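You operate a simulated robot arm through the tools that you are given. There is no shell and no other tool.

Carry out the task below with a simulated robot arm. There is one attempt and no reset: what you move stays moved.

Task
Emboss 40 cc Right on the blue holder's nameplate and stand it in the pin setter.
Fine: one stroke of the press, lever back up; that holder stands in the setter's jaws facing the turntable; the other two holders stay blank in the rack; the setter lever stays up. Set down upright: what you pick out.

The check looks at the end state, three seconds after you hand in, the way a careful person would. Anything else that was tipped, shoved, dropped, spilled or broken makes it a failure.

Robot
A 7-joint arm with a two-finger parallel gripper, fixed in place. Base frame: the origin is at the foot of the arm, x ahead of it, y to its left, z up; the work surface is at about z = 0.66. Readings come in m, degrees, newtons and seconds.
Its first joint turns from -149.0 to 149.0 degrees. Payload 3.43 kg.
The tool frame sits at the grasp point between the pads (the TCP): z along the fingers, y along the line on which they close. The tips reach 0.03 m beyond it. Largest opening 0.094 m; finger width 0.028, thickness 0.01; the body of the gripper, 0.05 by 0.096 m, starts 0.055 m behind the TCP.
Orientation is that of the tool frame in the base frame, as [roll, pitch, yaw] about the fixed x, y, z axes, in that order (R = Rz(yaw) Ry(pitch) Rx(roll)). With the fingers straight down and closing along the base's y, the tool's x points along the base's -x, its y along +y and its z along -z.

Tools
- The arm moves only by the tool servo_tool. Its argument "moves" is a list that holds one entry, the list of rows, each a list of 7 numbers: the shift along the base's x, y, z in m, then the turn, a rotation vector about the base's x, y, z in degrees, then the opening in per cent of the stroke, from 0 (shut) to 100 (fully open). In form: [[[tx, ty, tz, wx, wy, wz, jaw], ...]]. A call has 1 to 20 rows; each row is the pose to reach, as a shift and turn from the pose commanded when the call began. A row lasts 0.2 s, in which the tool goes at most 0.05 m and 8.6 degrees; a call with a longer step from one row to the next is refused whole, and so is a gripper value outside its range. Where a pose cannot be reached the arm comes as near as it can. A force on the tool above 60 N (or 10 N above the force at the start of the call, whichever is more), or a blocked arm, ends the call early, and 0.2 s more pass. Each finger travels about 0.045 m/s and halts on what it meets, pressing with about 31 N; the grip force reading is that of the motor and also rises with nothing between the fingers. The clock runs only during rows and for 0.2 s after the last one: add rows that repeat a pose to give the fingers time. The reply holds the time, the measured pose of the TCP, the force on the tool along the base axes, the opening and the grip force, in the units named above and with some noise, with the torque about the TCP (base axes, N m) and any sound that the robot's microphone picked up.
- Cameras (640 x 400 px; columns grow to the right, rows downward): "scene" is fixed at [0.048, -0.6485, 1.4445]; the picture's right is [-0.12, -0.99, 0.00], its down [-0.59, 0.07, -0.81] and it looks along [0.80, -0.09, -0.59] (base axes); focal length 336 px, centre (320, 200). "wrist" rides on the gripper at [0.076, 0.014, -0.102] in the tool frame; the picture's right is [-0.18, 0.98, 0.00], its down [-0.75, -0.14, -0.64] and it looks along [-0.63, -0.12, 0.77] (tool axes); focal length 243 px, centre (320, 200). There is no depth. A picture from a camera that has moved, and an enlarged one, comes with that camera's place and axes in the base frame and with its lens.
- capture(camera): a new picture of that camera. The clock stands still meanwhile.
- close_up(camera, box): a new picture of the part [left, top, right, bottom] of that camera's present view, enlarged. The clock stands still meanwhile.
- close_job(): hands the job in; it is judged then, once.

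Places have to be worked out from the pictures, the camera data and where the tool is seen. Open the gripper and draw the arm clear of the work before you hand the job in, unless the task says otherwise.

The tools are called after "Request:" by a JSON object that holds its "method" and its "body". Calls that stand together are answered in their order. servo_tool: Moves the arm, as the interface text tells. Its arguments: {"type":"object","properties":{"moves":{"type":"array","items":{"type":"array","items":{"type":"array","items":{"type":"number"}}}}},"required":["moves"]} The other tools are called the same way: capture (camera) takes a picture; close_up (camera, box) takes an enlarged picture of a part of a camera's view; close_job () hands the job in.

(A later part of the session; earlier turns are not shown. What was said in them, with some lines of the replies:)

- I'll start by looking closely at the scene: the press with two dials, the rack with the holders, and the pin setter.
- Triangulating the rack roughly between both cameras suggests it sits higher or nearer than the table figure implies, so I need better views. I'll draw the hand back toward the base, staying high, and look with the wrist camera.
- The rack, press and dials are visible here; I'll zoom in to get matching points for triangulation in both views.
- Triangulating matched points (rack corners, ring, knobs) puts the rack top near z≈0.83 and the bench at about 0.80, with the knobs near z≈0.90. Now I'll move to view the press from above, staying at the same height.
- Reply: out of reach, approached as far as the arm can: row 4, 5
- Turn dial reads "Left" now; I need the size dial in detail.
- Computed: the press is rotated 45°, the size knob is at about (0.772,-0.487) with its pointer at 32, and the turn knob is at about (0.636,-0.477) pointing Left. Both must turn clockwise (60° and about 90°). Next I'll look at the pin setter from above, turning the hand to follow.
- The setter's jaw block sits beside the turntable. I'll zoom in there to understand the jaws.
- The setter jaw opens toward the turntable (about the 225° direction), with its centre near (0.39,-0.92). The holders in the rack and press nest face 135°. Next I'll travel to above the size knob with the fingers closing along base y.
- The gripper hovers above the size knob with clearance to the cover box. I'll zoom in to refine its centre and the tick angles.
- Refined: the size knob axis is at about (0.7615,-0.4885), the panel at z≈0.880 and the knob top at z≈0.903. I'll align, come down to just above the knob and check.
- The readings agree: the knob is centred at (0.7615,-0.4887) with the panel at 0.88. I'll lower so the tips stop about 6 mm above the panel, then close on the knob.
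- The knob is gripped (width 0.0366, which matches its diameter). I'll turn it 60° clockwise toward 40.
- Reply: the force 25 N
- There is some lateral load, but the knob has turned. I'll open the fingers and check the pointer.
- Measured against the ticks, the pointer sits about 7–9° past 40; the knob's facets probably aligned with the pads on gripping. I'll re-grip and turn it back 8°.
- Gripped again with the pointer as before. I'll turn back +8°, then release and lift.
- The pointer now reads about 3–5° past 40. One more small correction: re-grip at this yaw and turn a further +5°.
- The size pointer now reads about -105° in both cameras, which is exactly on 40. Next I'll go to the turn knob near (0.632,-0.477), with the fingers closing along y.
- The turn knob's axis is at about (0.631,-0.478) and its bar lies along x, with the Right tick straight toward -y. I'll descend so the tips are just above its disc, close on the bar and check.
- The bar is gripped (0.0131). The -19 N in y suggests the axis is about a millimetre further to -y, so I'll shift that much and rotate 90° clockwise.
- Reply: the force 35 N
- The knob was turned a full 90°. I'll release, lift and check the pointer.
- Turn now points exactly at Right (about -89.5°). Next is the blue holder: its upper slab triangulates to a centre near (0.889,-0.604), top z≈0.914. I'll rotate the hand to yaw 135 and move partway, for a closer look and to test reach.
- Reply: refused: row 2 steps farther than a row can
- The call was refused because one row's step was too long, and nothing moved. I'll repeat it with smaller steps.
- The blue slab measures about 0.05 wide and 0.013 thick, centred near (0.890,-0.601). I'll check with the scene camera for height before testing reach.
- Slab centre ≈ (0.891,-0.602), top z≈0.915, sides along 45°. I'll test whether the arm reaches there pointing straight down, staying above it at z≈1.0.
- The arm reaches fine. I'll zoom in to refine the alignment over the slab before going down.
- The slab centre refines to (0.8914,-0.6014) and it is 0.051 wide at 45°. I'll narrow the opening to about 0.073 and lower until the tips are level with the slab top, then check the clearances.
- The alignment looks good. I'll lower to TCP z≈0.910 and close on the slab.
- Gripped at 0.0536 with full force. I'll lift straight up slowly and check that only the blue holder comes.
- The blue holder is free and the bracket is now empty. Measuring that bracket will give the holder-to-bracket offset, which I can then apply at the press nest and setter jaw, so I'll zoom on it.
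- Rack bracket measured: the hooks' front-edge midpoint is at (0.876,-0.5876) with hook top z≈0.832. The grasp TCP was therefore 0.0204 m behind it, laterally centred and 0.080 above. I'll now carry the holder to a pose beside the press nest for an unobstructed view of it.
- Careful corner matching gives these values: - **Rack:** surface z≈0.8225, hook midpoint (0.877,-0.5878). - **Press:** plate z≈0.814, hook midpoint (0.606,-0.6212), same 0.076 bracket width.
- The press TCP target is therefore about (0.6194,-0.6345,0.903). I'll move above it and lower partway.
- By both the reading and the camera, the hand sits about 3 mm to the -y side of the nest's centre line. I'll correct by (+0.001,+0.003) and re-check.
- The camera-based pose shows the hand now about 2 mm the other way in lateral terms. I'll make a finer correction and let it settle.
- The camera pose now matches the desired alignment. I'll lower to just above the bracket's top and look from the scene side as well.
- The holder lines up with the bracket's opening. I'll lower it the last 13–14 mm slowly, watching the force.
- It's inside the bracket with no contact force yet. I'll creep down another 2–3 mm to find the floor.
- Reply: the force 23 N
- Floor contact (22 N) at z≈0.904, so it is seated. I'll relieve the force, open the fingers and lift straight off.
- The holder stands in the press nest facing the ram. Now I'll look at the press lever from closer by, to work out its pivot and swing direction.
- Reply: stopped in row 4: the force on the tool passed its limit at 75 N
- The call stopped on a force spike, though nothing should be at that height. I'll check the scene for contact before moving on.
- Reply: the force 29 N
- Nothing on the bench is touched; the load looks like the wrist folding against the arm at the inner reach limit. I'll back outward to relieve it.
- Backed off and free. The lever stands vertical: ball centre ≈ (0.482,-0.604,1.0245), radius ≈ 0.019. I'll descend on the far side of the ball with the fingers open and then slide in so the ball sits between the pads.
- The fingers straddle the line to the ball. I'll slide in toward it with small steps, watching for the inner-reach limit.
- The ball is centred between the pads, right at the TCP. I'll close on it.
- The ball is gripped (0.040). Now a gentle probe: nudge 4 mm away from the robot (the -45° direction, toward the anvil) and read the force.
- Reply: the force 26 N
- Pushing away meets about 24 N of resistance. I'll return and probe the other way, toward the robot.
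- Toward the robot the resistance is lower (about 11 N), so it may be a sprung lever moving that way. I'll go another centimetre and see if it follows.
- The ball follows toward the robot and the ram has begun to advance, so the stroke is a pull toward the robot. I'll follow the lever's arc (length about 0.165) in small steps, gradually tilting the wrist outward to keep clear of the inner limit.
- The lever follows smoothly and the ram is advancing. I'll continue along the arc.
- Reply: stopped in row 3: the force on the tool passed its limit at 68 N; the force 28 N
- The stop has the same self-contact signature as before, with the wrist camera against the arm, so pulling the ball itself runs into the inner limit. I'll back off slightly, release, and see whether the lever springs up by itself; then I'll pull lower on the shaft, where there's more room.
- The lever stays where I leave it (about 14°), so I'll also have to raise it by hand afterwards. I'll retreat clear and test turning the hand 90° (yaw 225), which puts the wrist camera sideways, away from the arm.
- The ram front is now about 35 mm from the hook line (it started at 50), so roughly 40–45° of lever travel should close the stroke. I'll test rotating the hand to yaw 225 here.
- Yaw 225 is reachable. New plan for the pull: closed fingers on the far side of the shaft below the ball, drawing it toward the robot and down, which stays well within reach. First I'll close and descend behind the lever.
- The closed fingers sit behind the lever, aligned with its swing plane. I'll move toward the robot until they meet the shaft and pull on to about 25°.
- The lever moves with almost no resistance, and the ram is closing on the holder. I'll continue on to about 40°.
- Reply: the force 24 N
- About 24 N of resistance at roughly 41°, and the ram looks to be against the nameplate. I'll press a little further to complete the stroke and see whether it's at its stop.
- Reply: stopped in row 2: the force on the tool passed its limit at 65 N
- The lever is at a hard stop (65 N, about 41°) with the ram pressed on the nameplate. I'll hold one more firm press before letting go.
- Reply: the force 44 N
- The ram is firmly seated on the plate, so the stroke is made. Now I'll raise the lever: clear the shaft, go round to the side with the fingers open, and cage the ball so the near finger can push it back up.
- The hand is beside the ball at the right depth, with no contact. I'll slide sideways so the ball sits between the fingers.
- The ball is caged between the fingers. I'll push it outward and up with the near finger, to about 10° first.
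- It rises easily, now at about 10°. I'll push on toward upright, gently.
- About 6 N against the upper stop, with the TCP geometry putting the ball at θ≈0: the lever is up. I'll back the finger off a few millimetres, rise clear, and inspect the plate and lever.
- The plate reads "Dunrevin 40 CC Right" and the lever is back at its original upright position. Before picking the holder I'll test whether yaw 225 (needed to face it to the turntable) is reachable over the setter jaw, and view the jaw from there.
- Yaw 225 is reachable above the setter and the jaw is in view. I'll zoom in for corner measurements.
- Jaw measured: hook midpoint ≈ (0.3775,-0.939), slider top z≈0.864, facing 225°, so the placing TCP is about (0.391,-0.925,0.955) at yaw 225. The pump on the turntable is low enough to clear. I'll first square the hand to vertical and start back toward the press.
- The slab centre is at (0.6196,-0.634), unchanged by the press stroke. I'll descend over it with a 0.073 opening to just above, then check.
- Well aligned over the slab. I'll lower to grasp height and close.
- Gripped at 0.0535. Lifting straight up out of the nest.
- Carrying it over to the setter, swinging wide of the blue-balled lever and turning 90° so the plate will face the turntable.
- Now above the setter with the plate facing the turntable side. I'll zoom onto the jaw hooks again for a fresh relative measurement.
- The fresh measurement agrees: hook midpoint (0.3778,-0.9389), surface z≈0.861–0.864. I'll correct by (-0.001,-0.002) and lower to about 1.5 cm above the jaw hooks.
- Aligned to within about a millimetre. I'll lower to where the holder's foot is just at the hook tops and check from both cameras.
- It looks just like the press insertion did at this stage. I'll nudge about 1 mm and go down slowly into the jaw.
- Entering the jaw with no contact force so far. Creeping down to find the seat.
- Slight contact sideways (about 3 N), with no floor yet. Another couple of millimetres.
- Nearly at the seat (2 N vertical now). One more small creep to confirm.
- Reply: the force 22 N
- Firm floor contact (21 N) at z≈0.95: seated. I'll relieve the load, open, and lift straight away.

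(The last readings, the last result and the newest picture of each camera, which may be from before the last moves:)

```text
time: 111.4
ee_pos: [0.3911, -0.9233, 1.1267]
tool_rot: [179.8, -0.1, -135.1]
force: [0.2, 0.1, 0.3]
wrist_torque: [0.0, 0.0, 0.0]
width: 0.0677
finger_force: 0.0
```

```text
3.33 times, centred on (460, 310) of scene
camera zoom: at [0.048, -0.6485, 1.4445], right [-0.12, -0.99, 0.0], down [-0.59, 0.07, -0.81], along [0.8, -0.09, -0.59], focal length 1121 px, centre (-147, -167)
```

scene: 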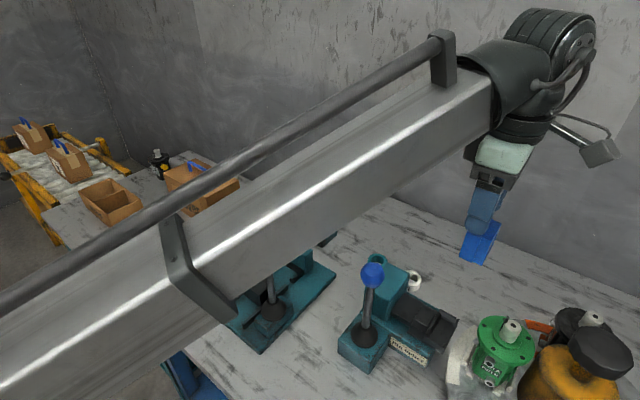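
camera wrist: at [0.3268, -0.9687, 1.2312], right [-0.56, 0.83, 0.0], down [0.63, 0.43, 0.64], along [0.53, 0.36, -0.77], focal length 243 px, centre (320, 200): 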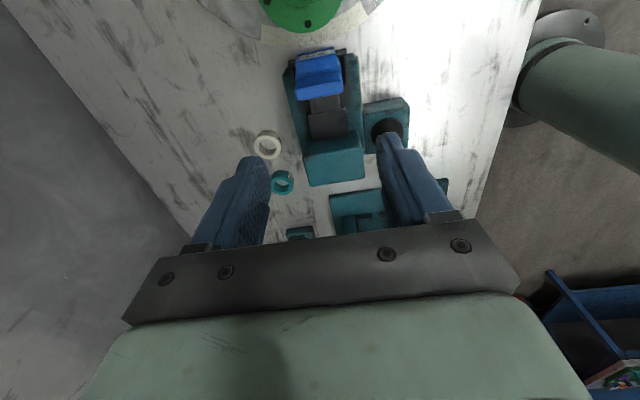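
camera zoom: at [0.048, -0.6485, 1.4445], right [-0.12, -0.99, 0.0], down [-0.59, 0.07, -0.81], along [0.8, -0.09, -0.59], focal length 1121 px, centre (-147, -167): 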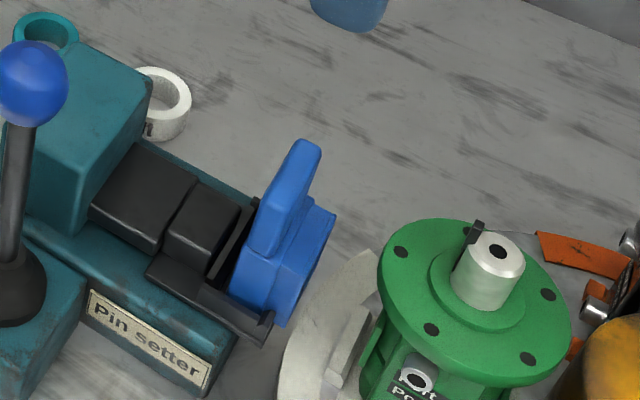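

The holder stands in the jaw facing the turntable. I'll zoom in to confirm it's fully seated and upright, and check both levers and the rack.

Request:
{"method": "close_up", "body": {"camera": "scene", "box": [430, 280, 480, 345]}}

Request:
{"method": "close_up", "body": {"camera": "wrist", "box": [285, 35, 355, 95]}}

Request:
{"method": "capture", "body": {"camera": "scene"}}

```text
6.15 times, centred on (455, 312) of scene
camera zoom: at [0.048, -0.6485, 1.4445], right [-0.12, -0.99, 0.0], down [-0.59, 0.07, -0.81], along [0.8, -0.09, -0.59], focal length 2070 px, centre (-511, -492)
```

zoom: 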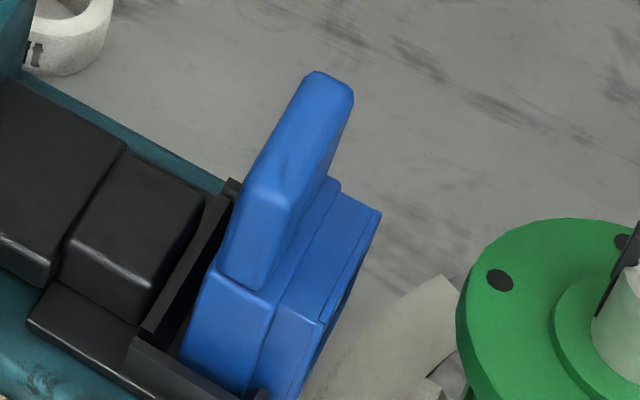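

```text
6.67 times, centred on (320, 65) of wrist
camera zoom: at [0.3268, -0.9687, 1.2312], right [-0.56, 0.83, 0.0], down [0.63, 0.43, 0.64], along [0.53, 0.36, -0.77], focal length 1618 px, centre (320, 1100)
```

zoom: 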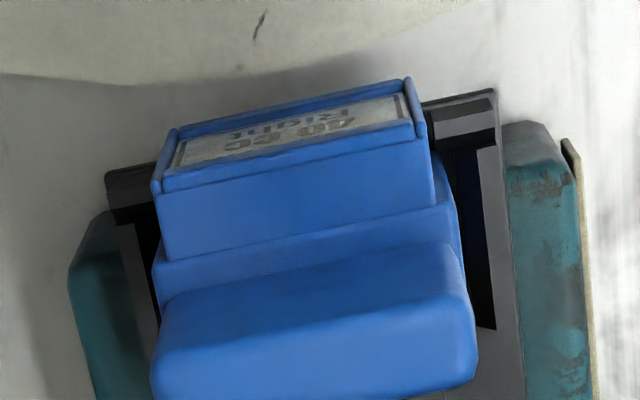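

```text
taken
```

scene: 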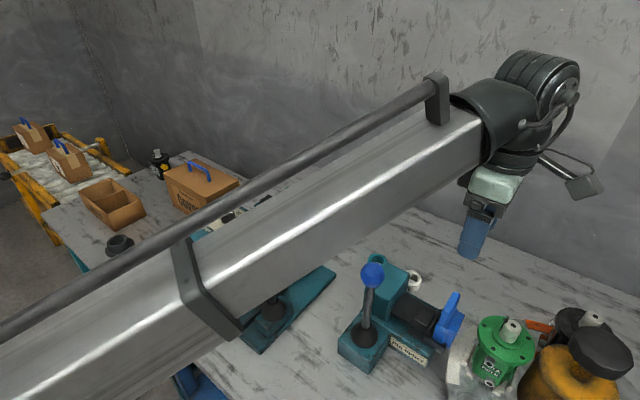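

Everything checks out: the holder is upright and seated, and the setter lever hasn't moved. I'll draw the arm up and away over an open path, then do a final full inspection.

Request:
{"method": "servo_tool", "body": {"moves": [[[0, 0, 0.03, 0, 0, 0, 90], [0.01, 0.005, 0.05, 0, 0, -2, 100], [0.04, 0.028, 0.05, 0, 0, -5, 100], [0.072, 0.054, 0.05, 0, 0, -8, 100], [0.104, 0.08, 0.05, 0, 0, -12, 100], [0.136, 0.106, 0.05, 0, 0, -16, 100], [0.167, 0.134, 0.05, 0, 0, -20, 100], [0.197, 0.163, 0.05, 0, 0, -24, 100], [0.227, 0.193, 0.05, 0, 0, -28, 100], [0.257, 0.223, 0.05, 0, 0, -32, 100], [0.287, 0.253, 0.05, 0, 0, -36, 100], [0.316, 0.283, 0.05, 0, 0, -40, 100], [0.345, 0.314, 0.05, 0, 0, -45, 100], [0.373, 0.345, 0.05, 0, 0, -45, 100], [0.4, 0.376, 0.05, 0, 0, -45, 100], [0.426, 0.408, 0.05, 0, 0, -45, 100], [0.45, 0.44, 0.05, 0, 0, -45, 100], [0.47, 0.47, 0.05, 0, 0, -45, 100], [0.49, 0.505, 0.05, 0, 0, -45, 100], [0.49, 0.505, 0.05, 0, 0, -45, 100]]]}}

Request:
{"method": "capture", "body": {"camera": "scene"}}

Request:
{"method": "close_up", "body": {"camera": "scene", "box": [160, 170, 350, 360]}}

Request:
{"method": "close_up", "body": {"camera": "scene", "box": [330, 240, 520, 400]}}

```text
time: 115.6
ee_pos: [0.8831, -0.4186, 1.1804]
tool_rot: [-180.0, 0.0, 179.8]
force: [0.5, -0.5, 0.5]
wrist_torque: [0.01, -0.02, 0.02]
width: 0.094
finger_force: 0.1
```

```text
taken
```

scene: 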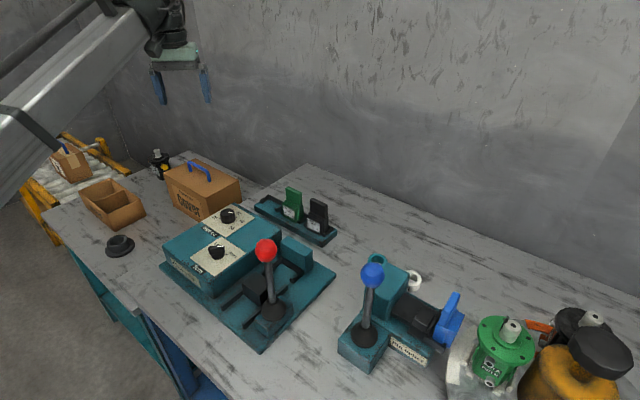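

```text
2.11 times, centred on (255, 265) of scene
camera zoom: at [0.048, -0.6485, 1.4445], right [-0.12, -0.99, 0.0], down [-0.59, 0.07, -0.81], along [0.8, -0.09, -0.59], focal length 708 px, centre (457, 63)
```

zoom: 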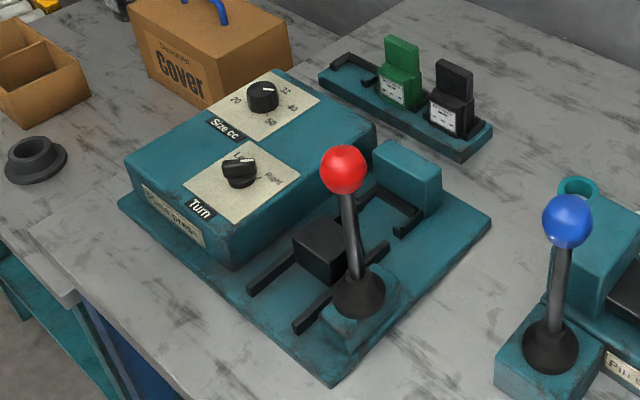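

```text
2.50 times, centred on (425, 320) of scene
camera zoom: at [0.048, -0.6485, 1.4445], right [-0.12, -0.99, 0.0], down [-0.59, 0.07, -0.81], along [0.8, -0.09, -0.59], focal length 841 px, centre (58, -100)
```

zoom: 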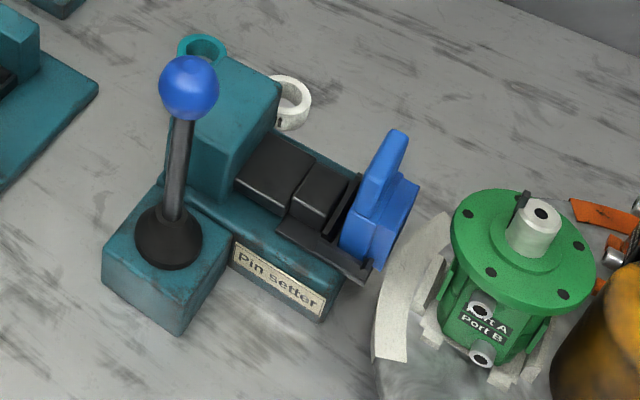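

Final check: the press lever and setter lever are both at their original upright positions. The green and black holders are blank in the rack, the blue one stands in the setter jaw facing the turntable, nothing else has moved, and the arm is clear with the gripper open. Handing the job in.

Request:
{"method": "close_job", "body": {}}

```text
The job is handed in.
```

The blue holder's nameplate now reads "Dunrevin 40 CC Right", and the holder stands upright in the pin setter's jaws, facing the turntable. The job is handed in, but I have not seen the result of the check.

- **Press:** One stroke, and the lever is back at its original upright position. The size dial is on 40 and the turn dial is on Right.
- **Other holders:** The green and black holders are still in the rack and still blank.
- **Setter lever:** Still up, in the same place as at the start.
- **Arm:** Clear of the work, with the gripper open.

- **Interrupted stroke:** I gripped the ball and pulled the press lever to about 15–20°. The arm reached the limit of its own reach there, so I let go, changed grip and finished the pull to the stop at about 41°. The lever was not raised between those two parts, so I count it as a single stroke.
- **Dial adjustment:** The size knob first went a few degrees past 40. I turned it back onto the mark before pressing.
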